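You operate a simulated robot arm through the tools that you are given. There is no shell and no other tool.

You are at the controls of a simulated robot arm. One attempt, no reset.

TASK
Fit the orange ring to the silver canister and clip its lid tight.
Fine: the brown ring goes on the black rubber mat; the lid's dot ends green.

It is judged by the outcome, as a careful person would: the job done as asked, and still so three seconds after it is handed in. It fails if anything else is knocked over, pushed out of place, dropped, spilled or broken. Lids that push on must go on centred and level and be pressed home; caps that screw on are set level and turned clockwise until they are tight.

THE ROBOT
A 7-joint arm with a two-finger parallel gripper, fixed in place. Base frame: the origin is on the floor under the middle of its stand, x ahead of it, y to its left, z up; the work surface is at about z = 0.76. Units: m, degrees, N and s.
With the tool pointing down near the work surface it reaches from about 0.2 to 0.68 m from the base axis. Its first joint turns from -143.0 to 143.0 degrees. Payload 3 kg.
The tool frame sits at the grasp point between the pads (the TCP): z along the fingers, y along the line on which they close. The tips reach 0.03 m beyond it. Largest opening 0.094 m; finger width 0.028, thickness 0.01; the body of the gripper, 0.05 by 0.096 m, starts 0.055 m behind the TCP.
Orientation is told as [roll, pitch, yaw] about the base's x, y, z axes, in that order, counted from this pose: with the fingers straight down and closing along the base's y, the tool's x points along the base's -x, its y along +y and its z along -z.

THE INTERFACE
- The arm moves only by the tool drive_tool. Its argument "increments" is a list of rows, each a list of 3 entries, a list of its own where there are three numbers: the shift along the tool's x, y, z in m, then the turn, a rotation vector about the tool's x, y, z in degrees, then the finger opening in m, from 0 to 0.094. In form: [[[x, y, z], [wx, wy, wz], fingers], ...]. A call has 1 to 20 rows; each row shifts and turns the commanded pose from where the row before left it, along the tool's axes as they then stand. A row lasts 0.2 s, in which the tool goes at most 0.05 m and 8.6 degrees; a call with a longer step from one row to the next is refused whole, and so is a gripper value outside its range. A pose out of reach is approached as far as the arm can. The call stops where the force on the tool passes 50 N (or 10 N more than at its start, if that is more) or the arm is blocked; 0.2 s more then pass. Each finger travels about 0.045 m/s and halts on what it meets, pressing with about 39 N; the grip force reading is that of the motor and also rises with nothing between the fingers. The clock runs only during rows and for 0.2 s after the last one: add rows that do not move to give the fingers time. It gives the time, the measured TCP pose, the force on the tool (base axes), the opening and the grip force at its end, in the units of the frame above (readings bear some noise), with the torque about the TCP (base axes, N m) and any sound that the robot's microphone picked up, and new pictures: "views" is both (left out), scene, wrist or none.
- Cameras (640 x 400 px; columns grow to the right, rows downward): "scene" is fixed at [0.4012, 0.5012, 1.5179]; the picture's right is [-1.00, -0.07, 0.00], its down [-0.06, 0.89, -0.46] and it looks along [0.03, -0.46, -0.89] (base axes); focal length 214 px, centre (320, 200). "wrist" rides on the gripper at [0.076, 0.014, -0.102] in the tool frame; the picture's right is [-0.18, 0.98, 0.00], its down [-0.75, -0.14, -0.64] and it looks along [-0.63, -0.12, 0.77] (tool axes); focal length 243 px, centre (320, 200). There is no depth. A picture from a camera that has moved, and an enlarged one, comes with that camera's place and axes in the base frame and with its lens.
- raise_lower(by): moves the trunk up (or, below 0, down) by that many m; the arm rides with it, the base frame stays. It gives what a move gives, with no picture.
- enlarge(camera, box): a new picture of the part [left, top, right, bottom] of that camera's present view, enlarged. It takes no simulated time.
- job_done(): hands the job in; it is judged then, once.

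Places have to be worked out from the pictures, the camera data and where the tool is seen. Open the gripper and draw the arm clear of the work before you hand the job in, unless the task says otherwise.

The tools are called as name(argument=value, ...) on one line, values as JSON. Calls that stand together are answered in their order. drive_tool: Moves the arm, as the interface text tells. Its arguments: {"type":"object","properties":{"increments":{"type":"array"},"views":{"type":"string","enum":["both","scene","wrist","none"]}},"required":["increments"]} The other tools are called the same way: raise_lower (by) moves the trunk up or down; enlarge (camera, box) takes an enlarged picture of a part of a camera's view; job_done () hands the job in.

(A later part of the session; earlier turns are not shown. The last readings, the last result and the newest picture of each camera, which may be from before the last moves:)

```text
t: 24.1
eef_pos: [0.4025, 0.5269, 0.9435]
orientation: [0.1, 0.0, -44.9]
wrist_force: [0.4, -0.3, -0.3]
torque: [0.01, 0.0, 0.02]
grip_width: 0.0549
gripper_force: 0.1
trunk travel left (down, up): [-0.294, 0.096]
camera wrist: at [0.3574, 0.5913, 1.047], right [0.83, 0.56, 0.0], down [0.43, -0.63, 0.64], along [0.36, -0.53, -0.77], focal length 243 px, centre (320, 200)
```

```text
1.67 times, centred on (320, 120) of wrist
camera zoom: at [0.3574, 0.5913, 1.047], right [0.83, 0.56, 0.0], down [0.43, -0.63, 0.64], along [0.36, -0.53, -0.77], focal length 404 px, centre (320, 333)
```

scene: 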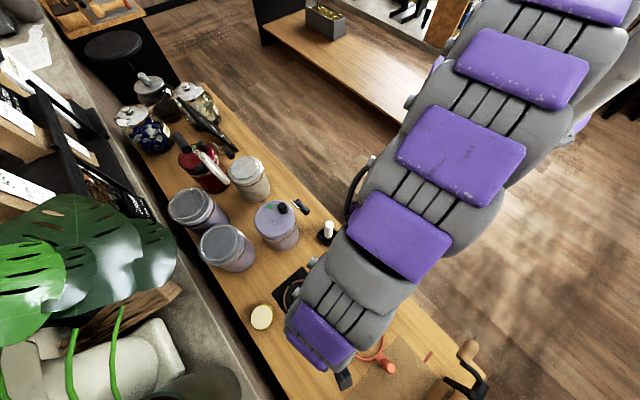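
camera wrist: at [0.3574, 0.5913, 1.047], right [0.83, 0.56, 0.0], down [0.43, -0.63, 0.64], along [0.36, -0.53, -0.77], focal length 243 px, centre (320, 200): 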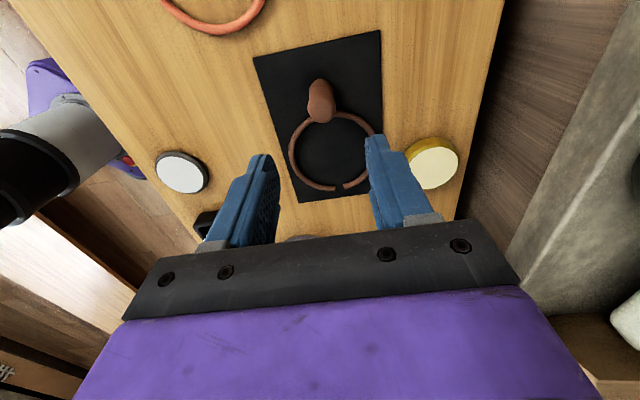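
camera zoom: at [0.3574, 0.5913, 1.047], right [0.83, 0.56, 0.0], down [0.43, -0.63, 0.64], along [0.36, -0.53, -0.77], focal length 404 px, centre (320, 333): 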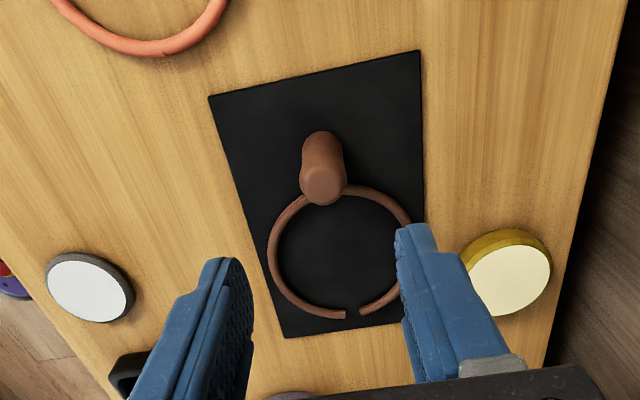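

The brown ring lies on the mat. Next is the orange ring: I move towards its knob, staying high, and view it from above.

drive_tool(increments=[[[0, 0, -0.03], [0, 0, 0], 0.06], [[0.02, -0.015, -0.03], [0, 0, 0], 0.06], [[0.037, -0.015, 0], [0, 0, 0], 0.06], [[0.037, -0.015, 0], [0, 0, 0], 0.06], [[0.037, -0.015, 0], [0, 0, 0], 0.06], [[0.037, -0.014, 0], [0, 0, 0], 0.06], [[0.037, 0, 0], [0, 0, 0], 0.06], [[0, 0, 0], [0, 0, 0], 0.06]], views="both")

enlarge(camera="wrist", box=[160, 0, 480, 240])

```text
t: 25.9
eef_pos: [0.204, 0.6255, 1.0065]
orientation: [0.2, 0.1, -44.9]
wrist_force: [0.1, -0.4, -0.6]
torque: [0.01, -0.04, 0.0]
grip_width: 0.06
gripper_force: 0.0
trunk travel left (down, up): [-0.294, 0.096]
camera wrist: at [0.1585, 0.6889, 1.1089], right [0.83, 0.56, 0.0], down [0.43, -0.63, 0.64], along [0.36, -0.53, -0.77], focal length 243 px, centre (320, 200)
```

scene: 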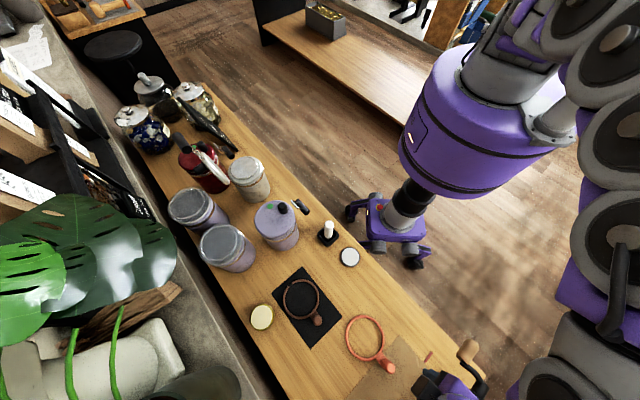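
wrist: 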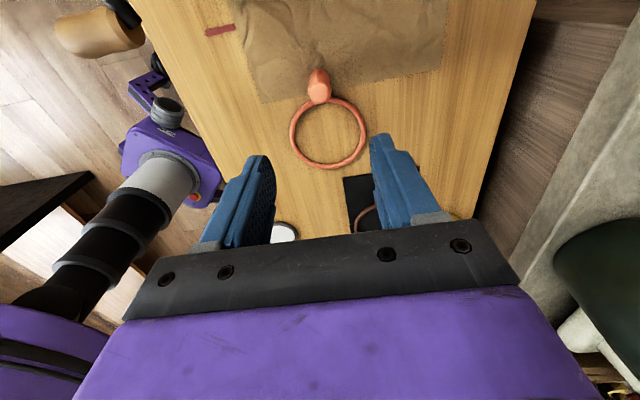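

```text
1.67 times, centred on (320, 120) of wrist
camera zoom: at [0.1585, 0.6889, 1.1089], right [0.83, 0.56, 0.0], down [0.43, -0.63, 0.64], along [0.36, -0.53, -0.77], focal length 404 px, centre (320, 333)
```

zoom: 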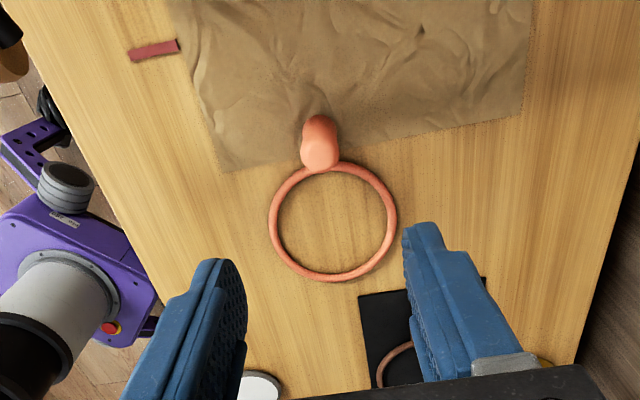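

The orange ring is whole, and its knob lies almost exactly under the tool at about (0.204, 0.622). I lower the trunk 0.1 m to gain downward reach, then check the alignment again.

raise_lower(by=-0.1)

drive_tool(increments=[[[-0.002, 0, 0], [0, 0, 0], 0.06], [[0, 0, 0], [0, 0, 0], 0.06]], views="both")

enlarge(camera="wrist", box=[220, 40, 420, 240])

```text
t: 27.2
eef_pos: [0.2031, 0.6259, 0.9057]
orientation: [0.1, 0.0, -45.1]
wrist_force: [0.2, -0.1, -0.1]
torque: [-0.01, -0.04, -0.01]
grip_width: 0.06
gripper_force: 0.0
trunk travel left (down, up): [-0.194, 0.196]
```

```text
t: 27.8
eef_pos: [0.2039, 0.6231, 0.9061]
orientation: [0.1, 0.1, -45.0]
wrist_force: [-0.2, -0.2, 0.7]
torque: [-0.02, -0.01, -0.05]
grip_width: 0.0601
gripper_force: 0.0
trunk travel left (down, up): [-0.194, 0.196]
camera wrist: at [0.1594, 0.6873, 1.0093], right [0.82, 0.57, 0.0], down [0.43, -0.63, 0.64], along [0.37, -0.53, -0.77], focal length 243 px, centre (320, 200)
```

scene: 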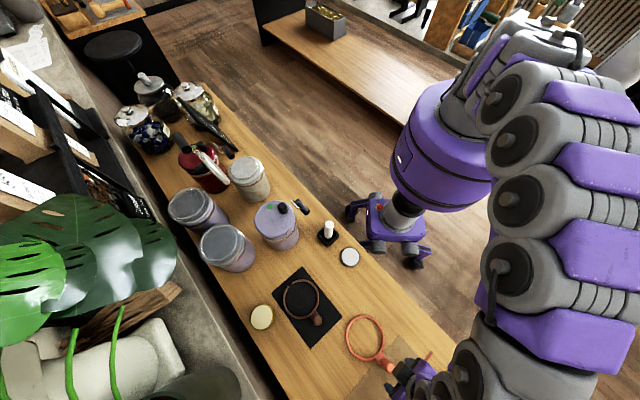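
wrist: 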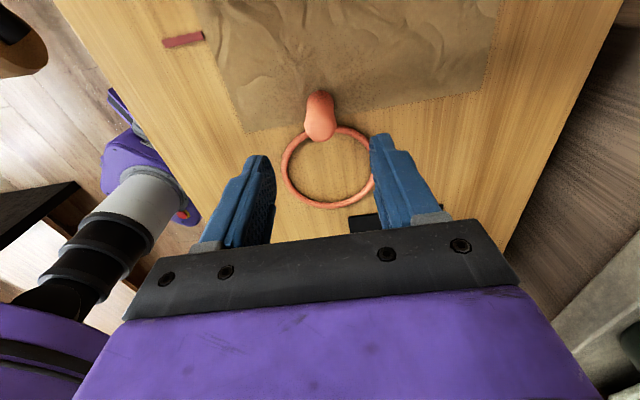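

```text
2.00 times, centred on (320, 140) of wrist
camera zoom: at [0.1594, 0.6873, 1.0093], right [0.82, 0.57, 0.0], down [0.43, -0.63, 0.64], along [0.37, -0.53, -0.77], focal length 485 px, centre (320, 320)
```

zoom: 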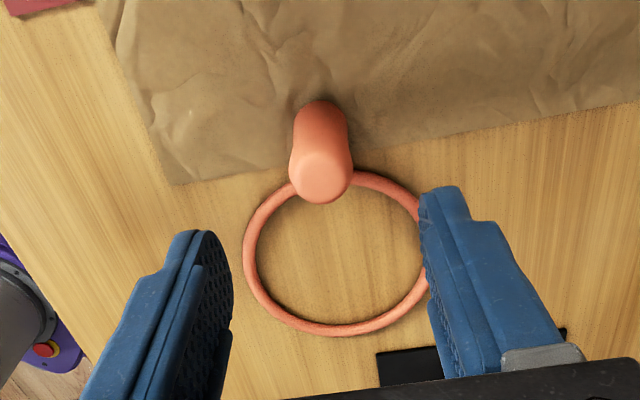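

The knob is in line, about 2.5 mm towards the ring. I lower around it to z ≈ 0.798.

drive_tool(increments=[[[-0.0025, 0, 0], [0, 0, 0], 0.06], [[0, 0, 0.03], [0, 0, 0], 0.06], [[0, 0, 0.03], [0, 0, 0], 0.06], [[0, 0, 0.025], [0, 0, 0], 0.06], [[0, 0, 0.015], [0, 0, 0], 0.06], [[0, 0, 0.008], [0, 0, 0], 0.06], [[0, 0, 0], [0, 0, 0], 0.06]], views="both")

enlarge(camera="wrist", box=[220, 80, 420, 240])

```text
t: 29.4
eef_pos: [0.2077, 0.6207, 0.7997]
orientation: [0.3, -0.1, -45.0]
wrist_force: [0.0, -0.6, 0.6]
torque: [0.0, -0.01, 0.04]
grip_width: 0.0598
gripper_force: 0.0
trunk travel left (down, up): [-0.194, 0.196]
camera wrist: at [0.1624, 0.6844, 0.9012], right [0.82, 0.57, 0.0], down [0.43, -0.63, 0.64], along [0.37, -0.53, -0.77], focal length 243 px, centre (320, 200)
```

scene: 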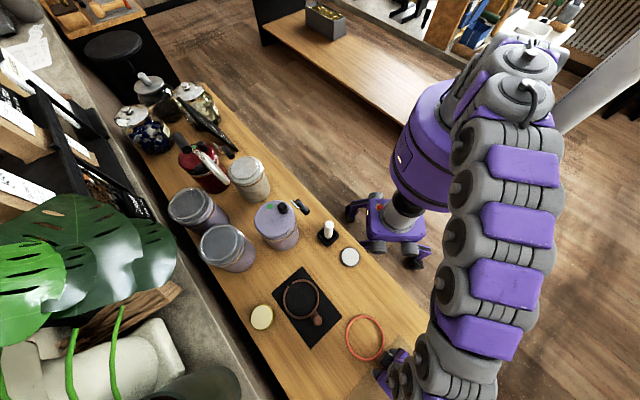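
wrist: 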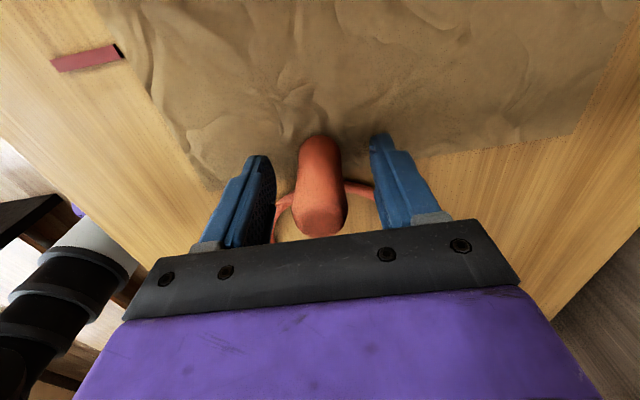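

```text
2.50 times, centred on (320, 160) of wrist
camera zoom: at [0.1624, 0.6844, 0.9012], right [0.82, 0.57, 0.0], down [0.43, -0.63, 0.64], along [0.37, -0.53, -0.77], focal length 606 px, centre (320, 300)
```

zoom: 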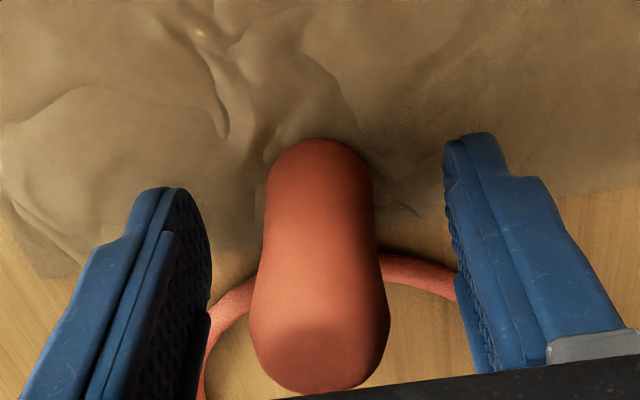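

The knob is well centred. I go down 3 mm more and close on it.

drive_tool(increments=[[[0, 0, 0.003], [0, 0, 0], 0.06], [[0, 0, 0], [0, 0, 0], 0.03], [[0, 0, 0], [0, 0, 0], 0.01], [[0, 0, 0], [0, 0, 0], 0.01], [[0, 0, 0], [0, 0, 0], 0.01], [[0, 0, 0], [0, 0, 0], 0.01]], views="wrist")

```text
t: 30.8
eef_pos: [0.2064, 0.6207, 0.7942]
orientation: [0.2, 0.0, -45.0]
wrist_force: [-0.6, -0.6, 4.0]
torque: [-0.28, 0.07, -0.03]
grip_width: 0.0258
gripper_force: 39.0
trunk travel left (down, up): [-0.194, 0.196]
camera wrist: at [0.1617, 0.6848, 0.8981], right [0.82, 0.57, 0.0], down [0.43, -0.63, 0.64], along [0.37, -0.53, -0.77], focal length 243 px, centre (320, 200)
```

wrist: 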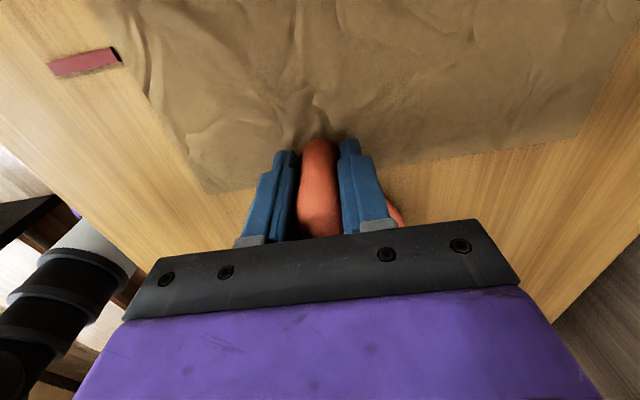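

Gripped at 25.8 mm. I lift straight up, gently at first.

drive_tool(increments=[[[0, 0, -0.005], [0, 0, 0], 0.01], [[0, 0, -0.01], [0, 0, 0], 0.01], [[0, 0, -0.025], [0, 0, 0], 0.01], [[0, 0, -0.04], [0, 0, 0], 0.01], [[0, 0, -0.04], [0, 0, 0], 0.01], [[0, 0, 0], [0, 0, 0], 0.01]], views="both")

enlarge(camera="scene", box=[300, 290, 460, 400])

enlarge(camera="wrist", box=[220, 60, 460, 240])

```text
t: 32.2
eef_pos: [0.2057, 0.6234, 0.9143]
orientation: [0.1, -0.1, -44.9]
wrist_force: [-0.6, 0.2, -0.4]
torque: [0.03, 0.02, 0.01]
grip_width: 0.0258
gripper_force: 38.6
trunk travel left (down, up): [-0.194, 0.196]
camera wrist: at [0.1596, 0.6869, 1.0172], right [0.82, 0.57, 0.0], down [0.43, -0.63, 0.64], along [0.36, -0.53, -0.77], focal length 243 px, centre (320, 200)
```

scene: 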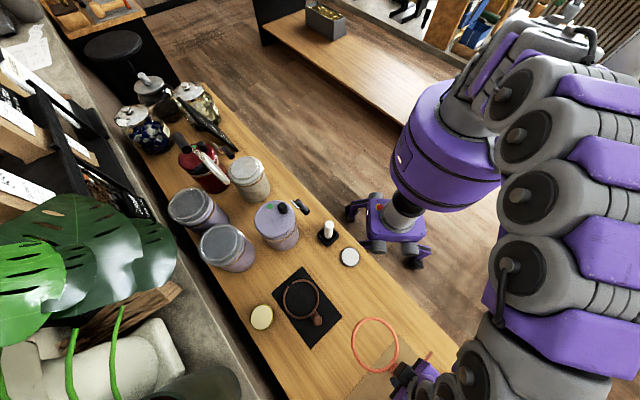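
wrist: 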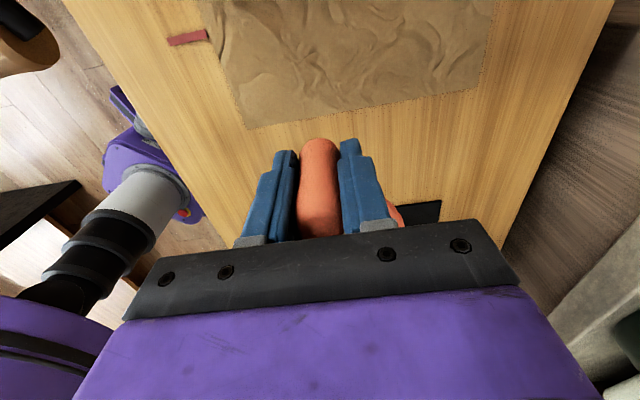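

```text
3.64 times, centred on (380, 345) of scene
camera zoom: at [0.4012, 0.5012, 1.5179], right [-1.0, -0.07, 0.0], down [-0.06, 0.89, -0.46], along [0.03, -0.46, -0.89], focal length 780 px, centre (102, -327)
```

zoom: 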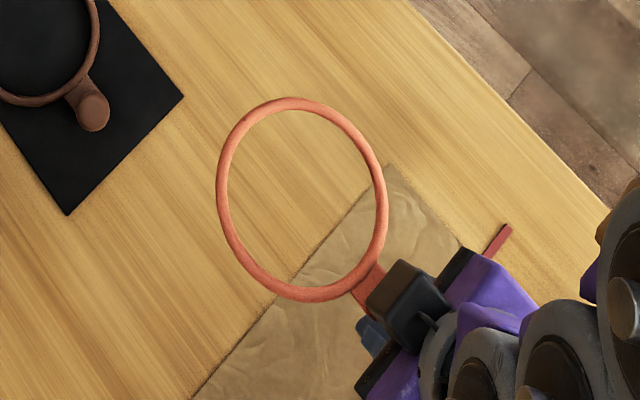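

```text
2.22 times, centred on (340, 150) of wrist
camera zoom: at [0.1596, 0.6869, 1.0172], right [0.82, 0.57, 0.0], down [0.43, -0.63, 0.64], along [0.36, -0.53, -0.77], focal length 539 px, centre (276, 311)
```

zoom: 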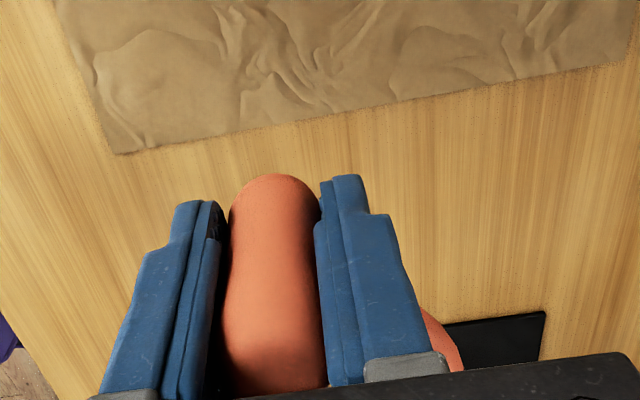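

The orange ring hangs in the grip and the paper stayed put. I put the ring centre about 80 mm from the TCP towards tool −x. I raise it and carry it back along the earlier path, to a waypoint beside the canister.

drive_tool(increments=[[[0, 0, -0.045], [0, 0, 0], 0.01], [[0, 0, -0.045], [0, 0, 0], 0.01], [[0, 0, -0.045], [0, 0, 0], 0.01], [[0, 0, -0.04], [0, 0, 0], 0.01], [[-0.037, -0.003, 0], [0, 0, 0], 0.01], [[-0.037, -0.003, 0], [0, 0, 0], 0.01], [[-0.037, -0.003, 0], [0, 0, 0], 0.01], [[-0.037, -0.003, 0], [0, 0, 0], 0.01], [[-0.037, -0.003, 0], [0, 0, 0], 0.01], [[-0.037, -0.003, 0], [0, 0, 0], 0.01], [[-0.037, -0.003, 0], [0, 0, 0], 0.01], [[-0.037, -0.003, 0], [0, 0, 0], 0.01], [[-0.037, -0.003, 0], [0, 0, 0], 0.01], [[-0.037, -0.003, 0], [0, 0, 0], 0.01], [[-0.037, -0.003, 0], [0, 0, 0], 0.01], [[-0.037, -0.003, 0], [0, 0, 0], 0.01], [[-0.037, -0.003, 0], [0, 0, 0], 0.01], [[0, 0, 0], [0, 0, 0], 0.01]], views="both")

enlarge(camera="scene", box=[170, 120, 330, 230])

```text
t: 36.0
eef_pos: [0.519, 0.253, 1.0914]
orientation: [0.1, 0.0, -45.0]
wrist_force: [-0.1, -0.2, -1.0]
torque: [0.02, -0.01, -0.05]
grip_width: 0.0258
gripper_force: 39.4
trunk travel left (down, up): [-0.194, 0.196]
camera wrist: at [0.4737, 0.3158, 1.195], right [0.82, 0.57, 0.0], down [0.43, -0.63, 0.64], along [0.36, -0.53, -0.77], focal length 243 px, centre (320, 200)
```

scene: 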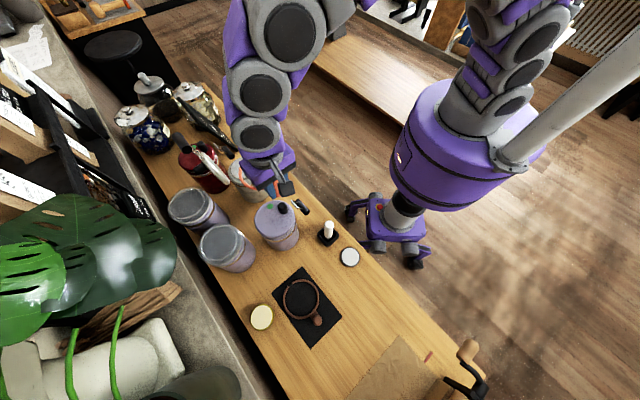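
wrist: 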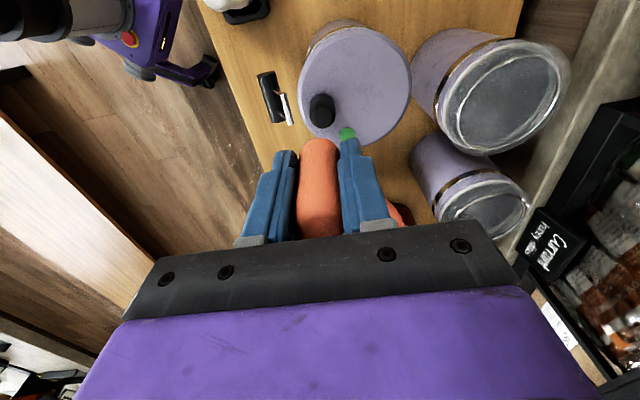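

```text
3.64 times, centred on (250, 175) of scene
camera zoom: at [0.4012, 0.5012, 1.5179], right [-1.0, -0.07, 0.0], down [-0.06, 0.89, -0.46], along [0.03, -0.46, -0.89], focal length 780 px, centre (574, 291)
```

zoom: 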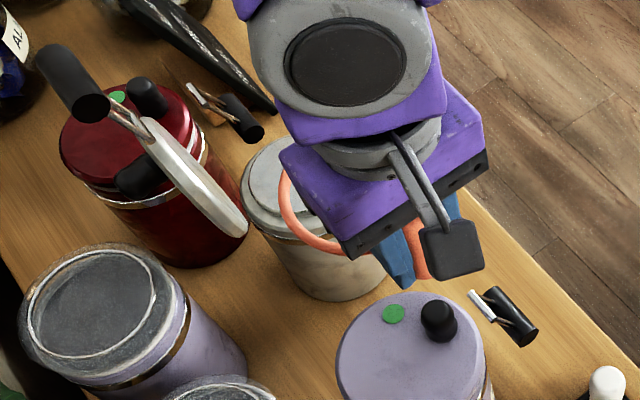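

The canister is partly hidden now, so I measure the brown ring on the mat. Its offset from the grip there, compared with the orange ring's, gives the exact seating position.

enlarge(camera="scene", box=[260, 255, 356, 355])

enlarge(camera="wrist", box=[220, 80, 460, 240])

```text
4.00 times, centred on (308, 305) of scene
camera zoom: at [0.4012, 0.5012, 1.5179], right [-1.0, -0.07, 0.0], down [-0.06, 0.89, -0.46], along [0.03, -0.46, -0.89], focal length 858 px, centre (368, -220)
```

zoom: 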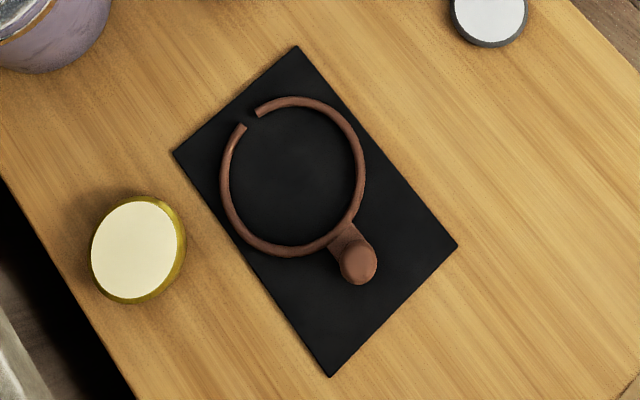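

```text
2.50 times, centred on (340, 160) of wrist
camera zoom: at [0.4737, 0.3158, 1.195], right [0.82, 0.57, 0.0], down [0.43, -0.63, 0.64], along [0.36, -0.53, -0.77], focal length 606 px, centre (270, 300)
```

zoom: 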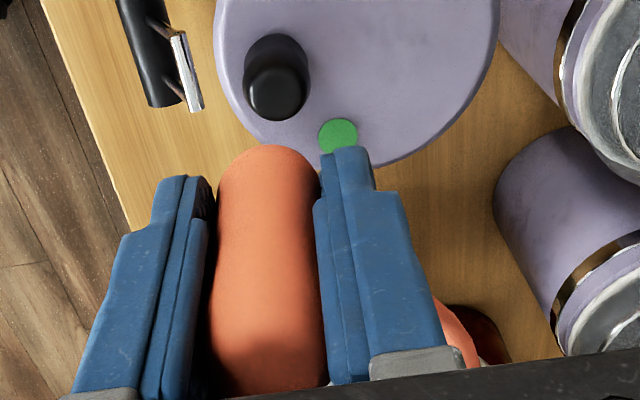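

The brown ring's offset was 85 mm and the orange one's is 81 mm. Its seating TCP should therefore be about (0.632, 0.146), at z ≈ 0.943. I move over the canister along the earlier line and lower part-way to check.

drive_tool(increments=[[[-0.039, 0.0012, 0], [0, 0, 0], 0.01], [[-0.039, 0.0012, 0], [0, 0, 0], 0.01], [[-0.039, 0.0012, 0], [0, 0, 0], 0.01], [[-0.0386, 0.0012, 0], [0, 0, 0], 0.01], [[0, 0, 0.03], [0, 0, 0], 0.01], [[0, 0, 0.03], [0, 0, 0], 0.01], [[0, 0, 0], [0, 0, 0], 0.01]], views="both")

enlarge(camera="scene", box=[190, 130, 290, 210])

enlarge(camera="wrist", box=[240, 60, 480, 240])

```text
t: 37.6
eef_pos: [0.6323, 0.147, 1.032]
orientation: [0.2, 0.0, -44.9]
wrist_force: [-0.4, 0.3, -0.5]
torque: [-0.01, 0.05, 0.01]
grip_width: 0.0255
gripper_force: 39.0
trunk travel left (down, up): [-0.194, 0.196]
camera wrist: at [0.5872, 0.211, 1.1347], right [0.82, 0.57, 0.0], down [0.43, -0.63, 0.64], along [0.37, -0.53, -0.77], focal length 243 px, centre (320, 200)
```

scene: 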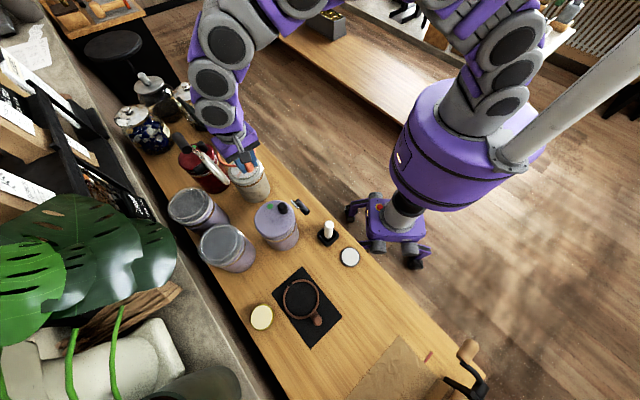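
wrist: 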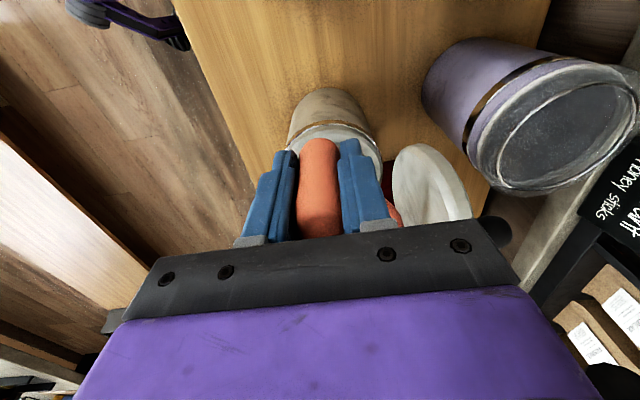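

```text
5.00 times, centred on (240, 170) of scene
camera zoom: at [0.4012, 0.5012, 1.5179], right [-1.0, -0.07, 0.0], down [-0.06, 0.89, -0.46], along [0.03, -0.46, -0.89], focal length 1072 px, centre (720, 350)
```

zoom: 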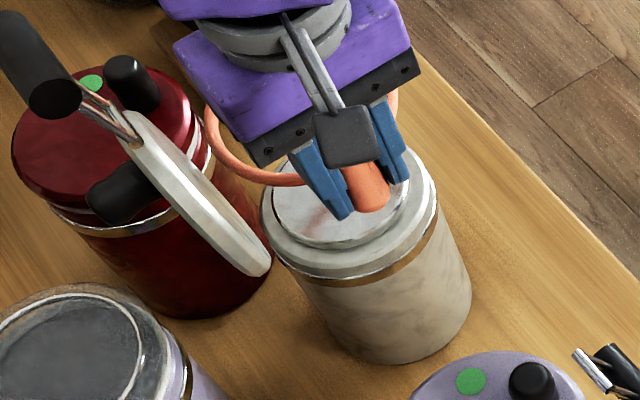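

```text
2.22 times, centred on (360, 150) of wrist
camera zoom: at [0.5872, 0.211, 1.1347], right [0.82, 0.57, 0.0], down [0.43, -0.63, 0.64], along [0.37, -0.53, -0.77], focal length 539 px, centre (231, 311)
```

zoom: 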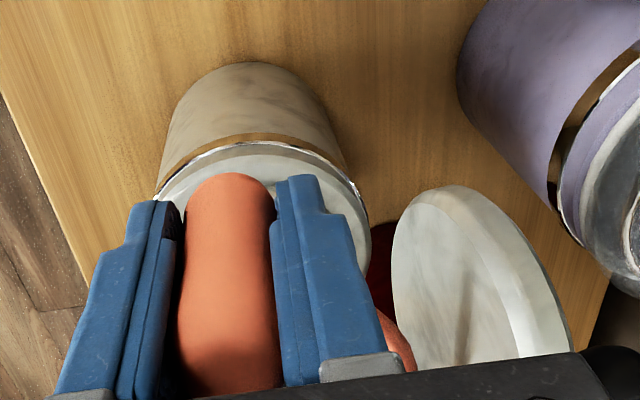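

The ring hangs over the canister mouth. I zoom in closer to measure the ring's edges against the neck.

enlarge(camera="scene", box=[225, 140, 281, 175])

enlarge(camera="scene", box=[232, 155, 288, 190])

```text
11.43 times, centred on (253, 158) of scene
camera zoom: at [0.4012, 0.5012, 1.5179], right [-1.0, -0.07, 0.0], down [-0.06, 0.89, -0.46], along [0.03, -0.46, -0.89], focal length 2451 px, centre (1086, 686)
```

zoom: 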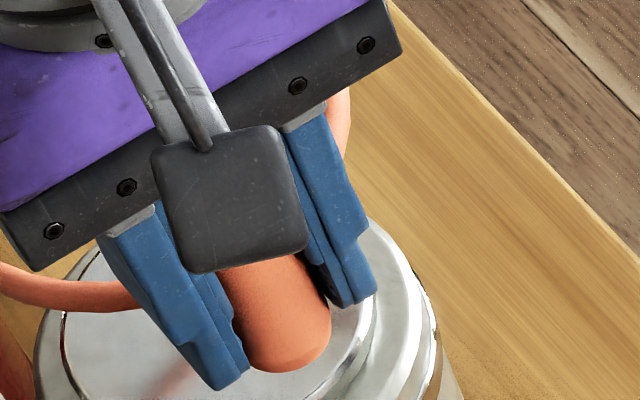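

```text
11.43 times, centred on (260, 172) of scene
camera zoom: at [0.4012, 0.5012, 1.5179], right [-1.0, -0.07, 0.0], down [-0.06, 0.89, -0.46], along [0.03, -0.46, -0.89], focal length 2451 px, centre (1006, 514)
```

zoom: 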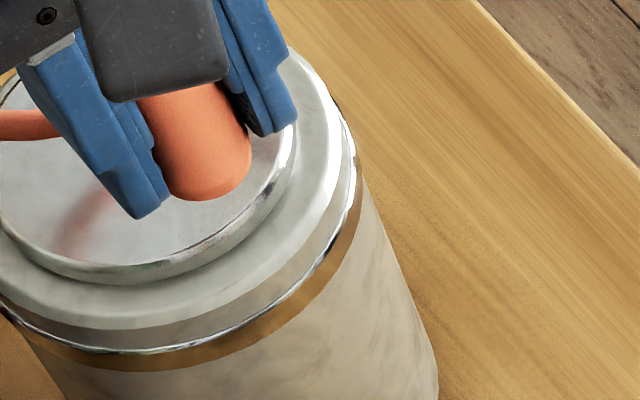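

Comparing with how the brown ring looked at the same stage, the orange ring is concentric within about 2 mm. I lower it to just above the neck so parallax is small, and measure again.

drive_tool(increments=[[[0, 0, 0.02], [0, 0, 0], 0.01], [[0, 0, 0.02], [0, 0, 0], 0.01], [[0, 0, 0.02], [0, 0, 0], 0.01], [[0, 0, 0], [0, 0, 0], 0.01]], views="both")

enlarge(camera="scene", box=[215, 150, 279, 190])

enlarge(camera="wrist", box=[240, 90, 440, 240])

```text
t: 38.6
eef_pos: [0.6302, 0.1449, 0.973]
orientation: [0.2, 0.0, -44.8]
wrist_force: [0.6, 0.4, -0.6]
torque: [0.01, 0.08, -0.01]
grip_width: 0.0256
gripper_force: 38.7
trunk travel left (down, up): [-0.194, 0.196]
camera wrist: at [0.5852, 0.2103, 1.075], right [0.82, 0.57, 0.0], down [0.43, -0.63, 0.64], along [0.37, -0.53, -0.77], focal length 243 px, centre (320, 200)
```

scene: 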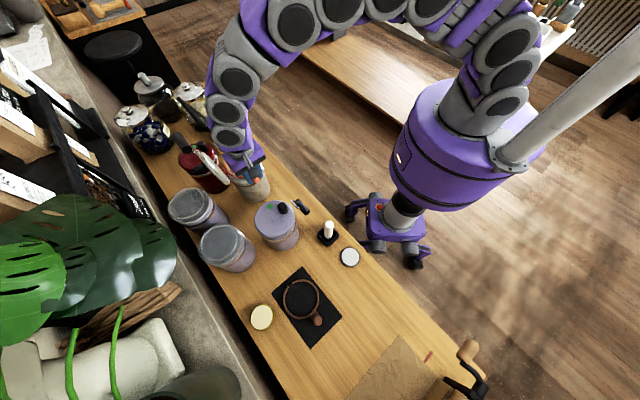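
wrist: 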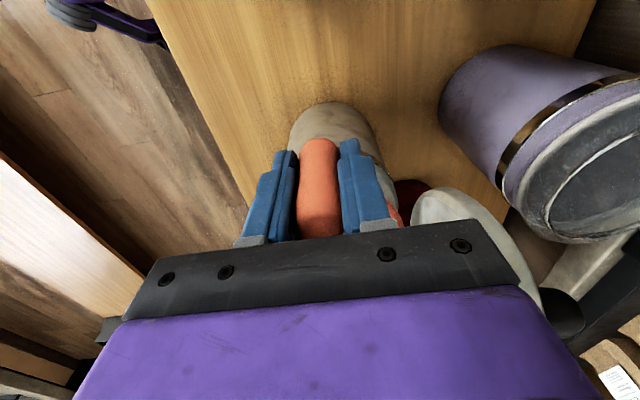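

```text
10.00 times, centred on (247, 170) of scene
camera zoom: at [0.4012, 0.5012, 1.5179], right [-1.0, -0.07, 0.0], down [-0.06, 0.89, -0.46], along [0.03, -0.46, -0.89], focal length 2145 px, centre (1050, 500)
```

zoom: 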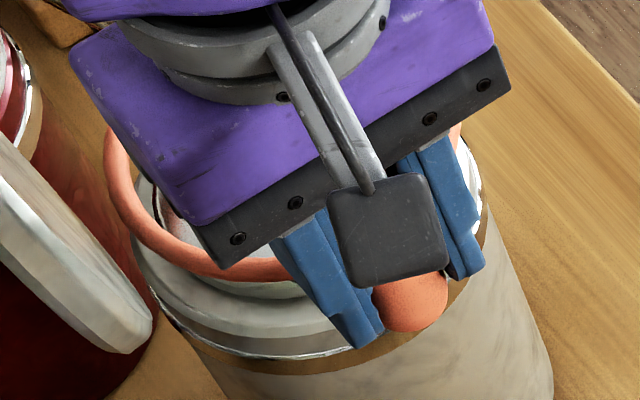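

```text
2.67 times, centred on (340, 165) of wrist
camera zoom: at [0.5852, 0.2103, 1.075], right [0.82, 0.57, 0.0], down [0.43, -0.63, 0.64], along [0.37, -0.53, -0.77], focal length 647 px, centre (267, 293)
```

zoom: 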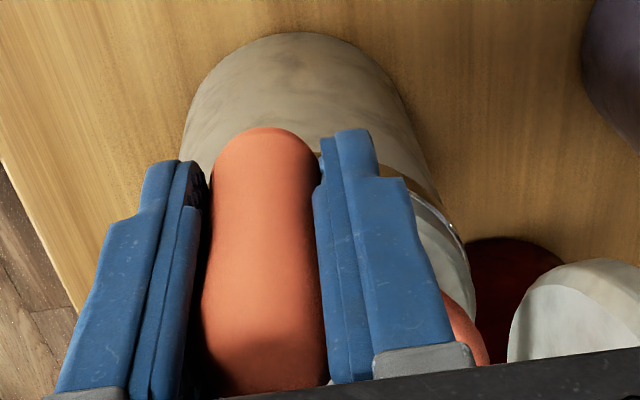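

enlarge(camera="scene", box=[222, 158, 254, 178])

enlarge(camera="scene", box=[244, 155, 276, 175])

```text
16.00 times, centred on (238, 168) of scene
camera zoom: at [0.4012, 0.5012, 1.5179], right [-1.0, -0.07, 0.0], down [-0.06, 0.89, -0.46], along [0.03, -0.46, -0.89], focal length 3432 px, centre (1632, 712)
```

zoom: 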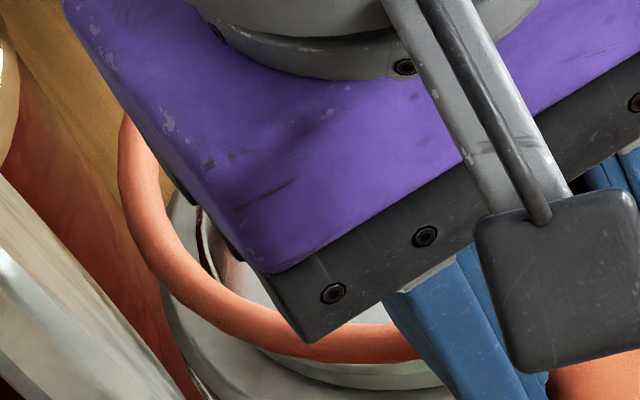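

```text
16.00 times, centred on (260, 165) of scene
camera zoom: at [0.4012, 0.5012, 1.5179], right [-1.0, -0.07, 0.0], down [-0.06, 0.89, -0.46], along [0.03, -0.46, -0.89], focal length 3432 px, centre (1280, 760)
```

zoom: 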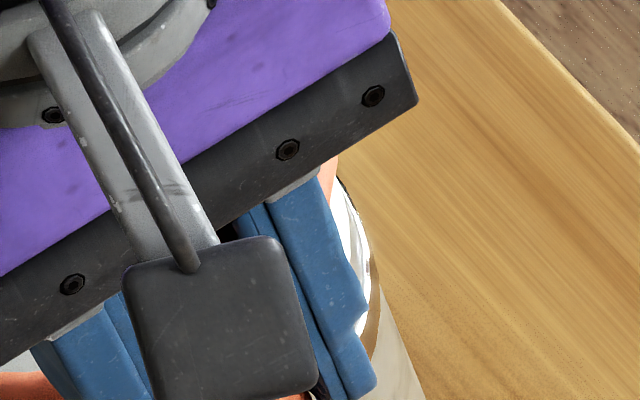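

With parallax allowed for, the ring still needs about 5 mm towards +x and 2 mm towards −y to be concentric with the neck. I shift by that, lower 10 mm (still above the neck) and measure again.

drive_tool(increments=[[[-0.0045, 0.0018, 0], [0, 0, 0], 0.01], [[0, 0, 0.01], [0, 0, 0], 0.01], [[0, 0, 0], [0, 0, 0], 0.01], [[0, 0, 0], [0, 0, 0], 0.01]], views="scene")

enlarge(camera="scene", box=[222, 160, 254, 180])

enlarge(camera="scene", box=[244, 155, 276, 175])

```text
t: 39.6
eef_pos: [0.637, 0.1462, 0.961]
orientation: [0.2, 0.0, -45.0]
wrist_force: [0.3, -0.7, -1.5]
torque: [0.03, -0.01, -0.01]
grip_width: 0.0257
gripper_force: 38.8
trunk travel left (down, up): [-0.194, 0.196]
```

scene: 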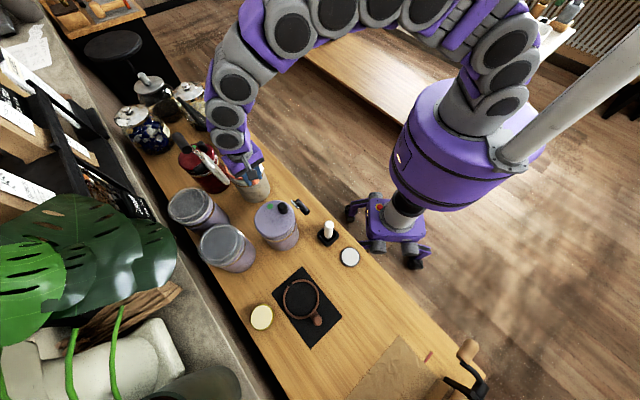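

```text
16.00 times, centred on (238, 170) of scene
camera zoom: at [0.4012, 0.5012, 1.5179], right [-1.0, -0.07, 0.0], down [-0.06, 0.89, -0.46], along [0.03, -0.46, -0.89], focal length 3432 px, centre (1632, 680)
```

zoom: 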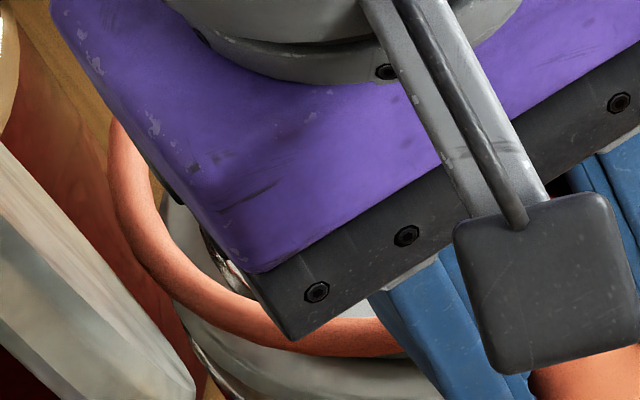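

```text
16.00 times, centred on (260, 165) of scene
camera zoom: at [0.4012, 0.5012, 1.5179], right [-1.0, -0.07, 0.0], down [-0.06, 0.89, -0.46], along [0.03, -0.46, -0.89], focal length 3432 px, centre (1280, 760)
```

zoom: 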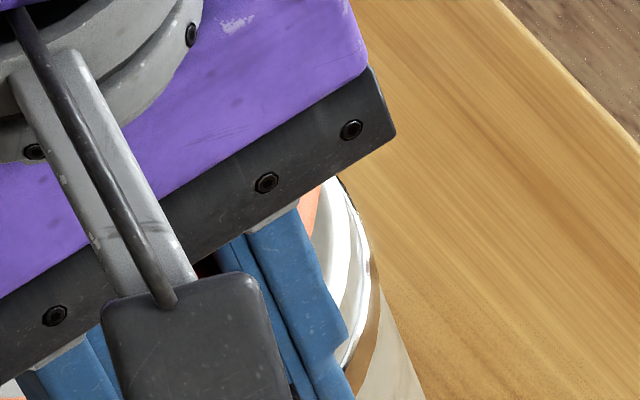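

The ring overshot a little: about 7 mm clearance on the left and 2 mm on the right. I shift back about 2.3 mm in x and go on down in small steps, watching the force.

drive_tool(increments=[[[0.0016, -0.0016, 0], [0, 0, 0], 0.01], [[0, 0, 0], [0, 0, 0], 0.01], [[0, 0, 0.003], [0, 0, 0], 0.01], [[0, 0, 0.002], [0, 0, 0], 0.01], [[0, 0, 0], [0, 0, 0], 0.01]], views="scene")

enlarge(camera="scene", box=[222, 160, 254, 180])

enlarge(camera="scene", box=[244, 155, 276, 175])

```text
t: 40.8
eef_pos: [0.6355, 0.1447, 0.9552]
orientation: [0.2, 0.0, -45.0]
wrist_force: [0.2, 0.8, -1.0]
torque: [0.04, -0.01, 0.01]
grip_width: 0.0257
gripper_force: 38.4
trunk travel left (down, up): [-0.194, 0.196]
```

scene: 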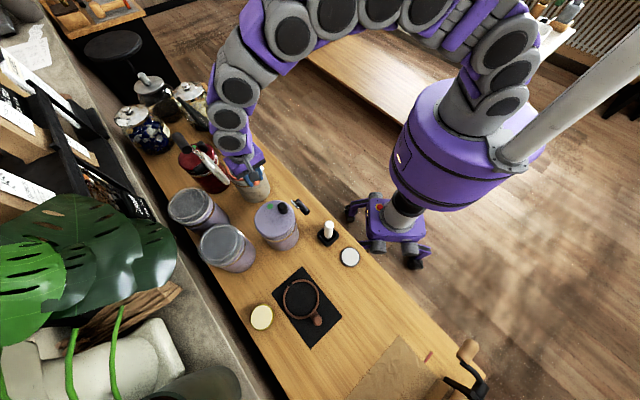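

```text
16.00 times, centred on (238, 170) of scene
camera zoom: at [0.4012, 0.5012, 1.5179], right [-1.0, -0.07, 0.0], down [-0.06, 0.89, -0.46], along [0.03, -0.46, -0.89], focal length 3432 px, centre (1632, 680)
```

zoom: 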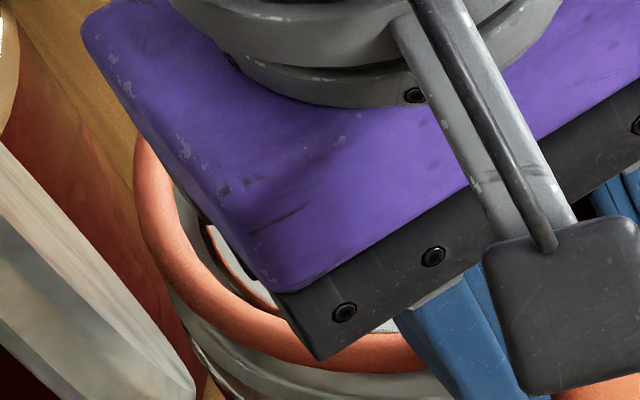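

```text
16.00 times, centred on (260, 165) of scene
camera zoom: at [0.4012, 0.5012, 1.5179], right [-1.0, -0.07, 0.0], down [-0.06, 0.89, -0.46], along [0.03, -0.46, -0.89], focal length 3432 px, centre (1280, 760)
```

zoom: 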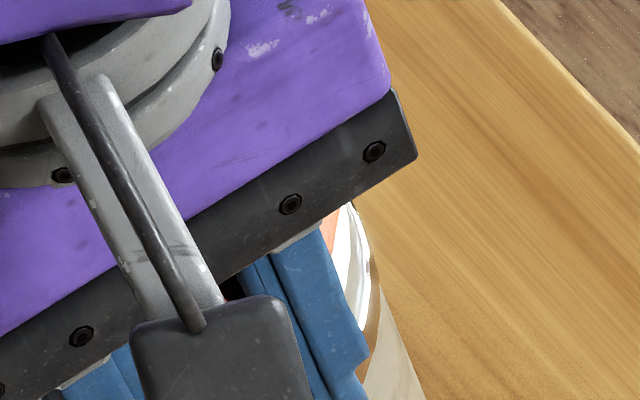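

The clearances are now balanced: about 4.1 mm left, 3.9 mm right and 3.7 mm near side. I lower towards the seat, expected at z ≈ 0.943, in small steps.

drive_tool(increments=[[[0, 0, 0.002], [0, 0, 0], 0.01], [[0, 0, 0.002], [0, 0, 0], 0.01], [[0, 0, 0.002], [0, 0, 0], 0.01], [[0, 0, 0], [0, 0, 0], 0.01]], views="none")

drive_tool(increments=[[[0, 0, 0.002], [0, 0, 0], 0.01], [[0, 0, 0.001], [0, 0, 0], 0.01], [[0, 0, 0], [0, 0, 0], 0.01]], views="scene")

enlarge(camera="scene", box=[222, 160, 254, 180])

```text
t: 41.8
eef_pos: [0.6351, 0.1435, 0.9484]
orientation: [0.1, 0.1, -44.9]
wrist_force: [0.2, -0.1, -0.6]
torque: [0.03, 0.06, -0.02]
grip_width: 0.0261
gripper_force: 38.9
trunk travel left (down, up): [-0.194, 0.196]
```

```text
t: 42.6
eef_pos: [0.6345, 0.1447, 0.9475]
orientation: [0.2, -0.1, -44.9]
wrist_force: [-1.0, 3.2, 3.1]
torque: [-0.33, -0.12, 0.12]
grip_width: 0.0259
gripper_force: 38.6
trunk travel left (down, up): [-0.194, 0.196]
```

scene: 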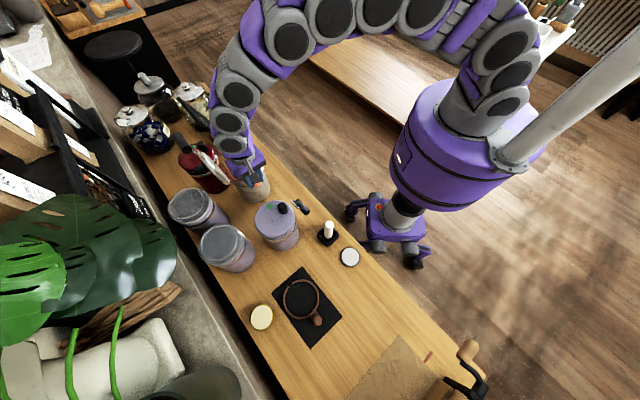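

```text
16.00 times, centred on (238, 170) of scene
camera zoom: at [0.4012, 0.5012, 1.5179], right [-1.0, -0.07, 0.0], down [-0.06, 0.89, -0.46], along [0.03, -0.46, -0.89], focal length 3432 px, centre (1632, 680)
```

zoom: 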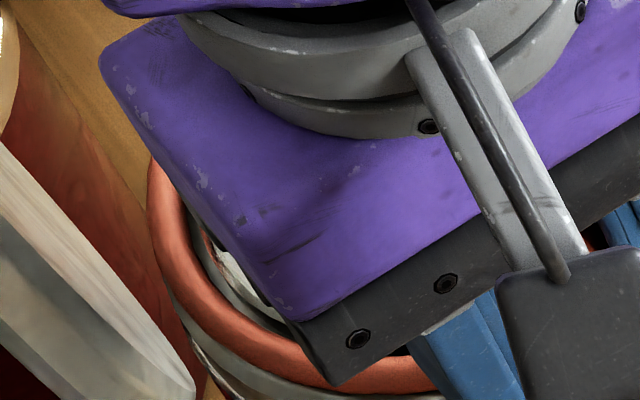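

Light contact (3 N) at the ring's far edge, as with the brown ring on the mat. I lower 2 mm more to settle the knob side.

drive_tool(increments=[[[0, 0, 0.001], [0, 0, 0], 0.01], [[0, 0, 0.001], [0, 0, 0], 0.01], [[0, 0, 0], [0, 0, 0], 0.01]], views="both")

enlarge(camera="wrist", box=[260, 110, 440, 240])

enlarge(camera="scene", box=[222, 155, 278, 190])

```text
t: 43.4
eef_pos: [0.6351, 0.1454, 0.9464]
orientation: [0.4, -0.1, -44.8]
wrist_force: [-3.0, 1.6, 20.4]
torque: [-1.28, 0.07, 0.13]
grip_width: 0.0261
gripper_force: 38.8
trunk travel left (down, up): [-0.194, 0.196]
camera wrist: at [0.5899, 0.2092, 1.0483], right [0.82, 0.57, 0.01], down [0.43, -0.63, 0.64], along [0.37, -0.53, -0.77], focal length 243 px, centre (320, 200)
```

scene: 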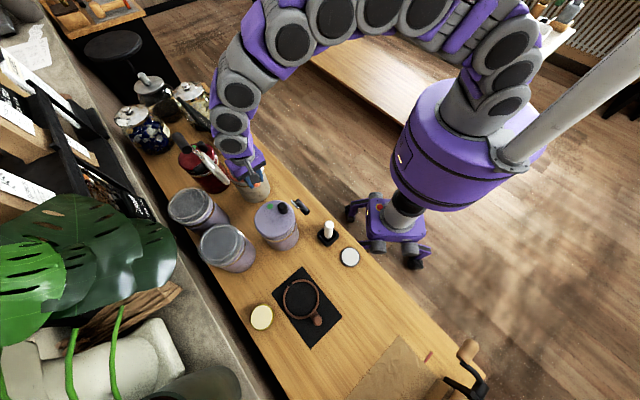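
wrist: 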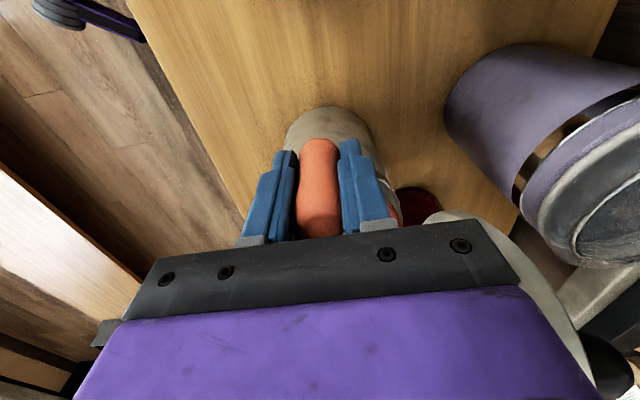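

```text
3.08 times, centred on (350, 175) of wrist
camera zoom: at [0.5899, 0.2092, 1.0483], right [0.82, 0.57, 0.01], down [0.43, -0.63, 0.64], along [0.37, -0.53, -0.77], focal length 746 px, centre (228, 277)
```

zoom: 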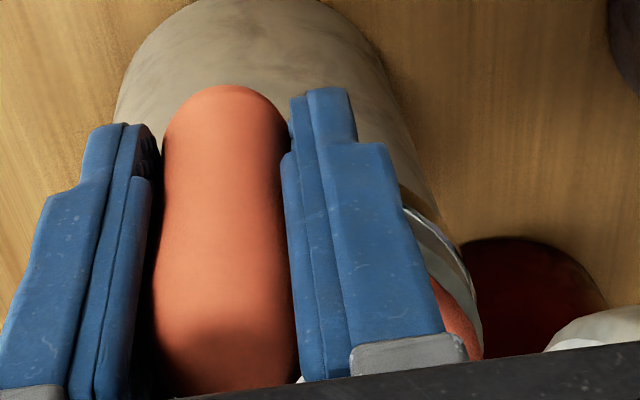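

```text
11.43 times, centred on (250, 172) of scene
camera zoom: at [0.4012, 0.5012, 1.5179], right [-1.0, -0.07, 0.0], down [-0.06, 0.89, -0.46], along [0.03, -0.46, -0.89], focal length 2451 px, centre (1120, 514)
```

zoom: 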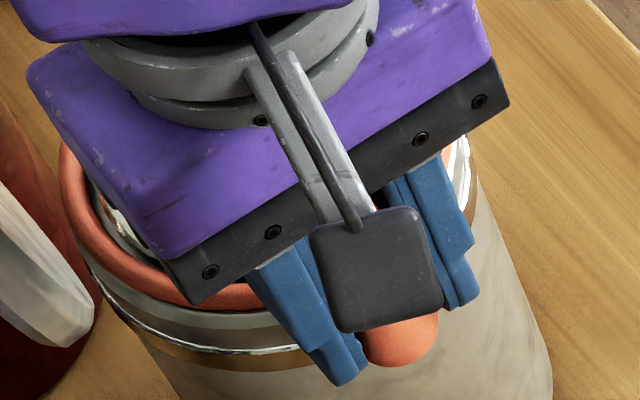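

The ring rests on the shoulder (20 N now). I ease up 1.5 mm and open the fingers so it can settle flat.

drive_tool(increments=[[[0, 0, -0.0015], [0, 0, 0], 0.01], [[0, 0, 0], [0, 0, 0], 0.03], [[0, 0, 0], [0, 0, 0], 0.036], [[0, 0, 0], [0, 0, 0], 0.044], [[0, 0, 0], [0, 0, 0], 0.05], [[0, 0, 0], [0, 0, 0], 0.05]], views="both")

enlarge(camera="wrist", box=[240, 110, 440, 240])

enlarge(camera="scene", box=[222, 155, 278, 190])

```text
t: 44.8
eef_pos: [0.6346, 0.1443, 0.9459]
orientation: [0.2, 0.0, -44.9]
wrist_force: [0.0, -0.1, 0.1]
torque: [0.0, -0.01, -0.01]
grip_width: 0.0499
gripper_force: 0.0
trunk travel left (down, up): [-0.194, 0.196]
camera wrist: at [0.5898, 0.209, 1.0484], right [0.82, 0.57, 0.0], down [0.43, -0.63, 0.64], along [0.36, -0.53, -0.77], focal length 243 px, centre (320, 200)
```

scene: 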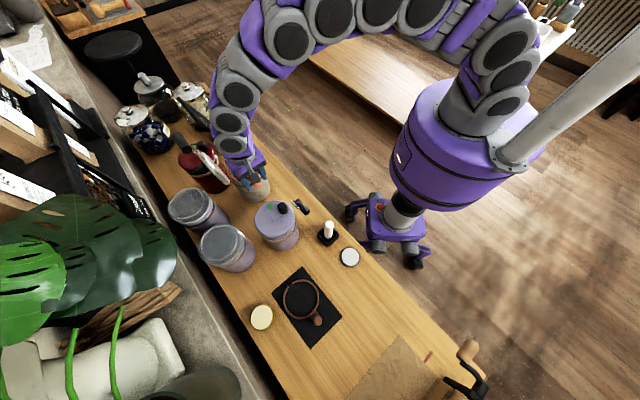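
wrist: 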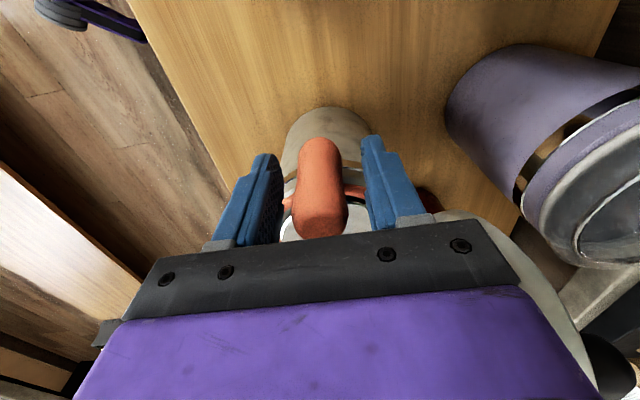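

```text
3.08 times, centred on (340, 175) of wrist
camera zoom: at [0.5898, 0.209, 1.0484], right [0.82, 0.57, 0.0], down [0.43, -0.63, 0.64], along [0.36, -0.53, -0.77], focal length 746 px, centre (258, 277)
```

zoom: 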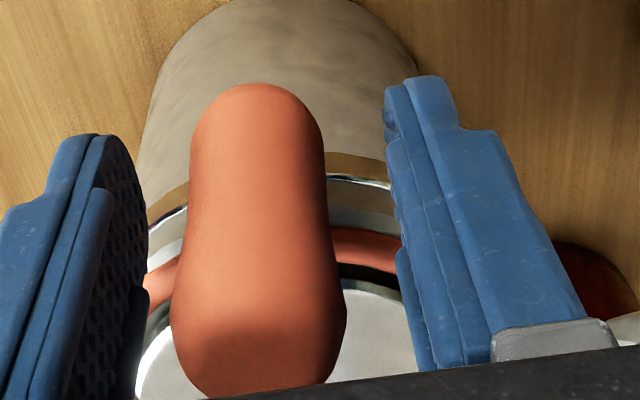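

```text
11.43 times, centred on (250, 172) of scene
camera zoom: at [0.4012, 0.5012, 1.5179], right [-1.0, -0.07, 0.0], down [-0.06, 0.89, -0.46], along [0.03, -0.46, -0.89], focal length 2451 px, centre (1120, 514)
```

zoom: 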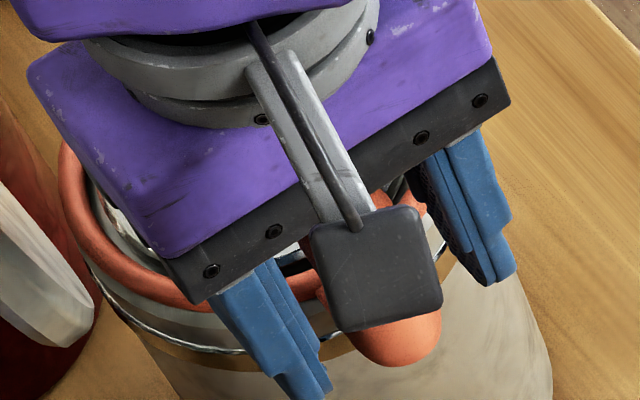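

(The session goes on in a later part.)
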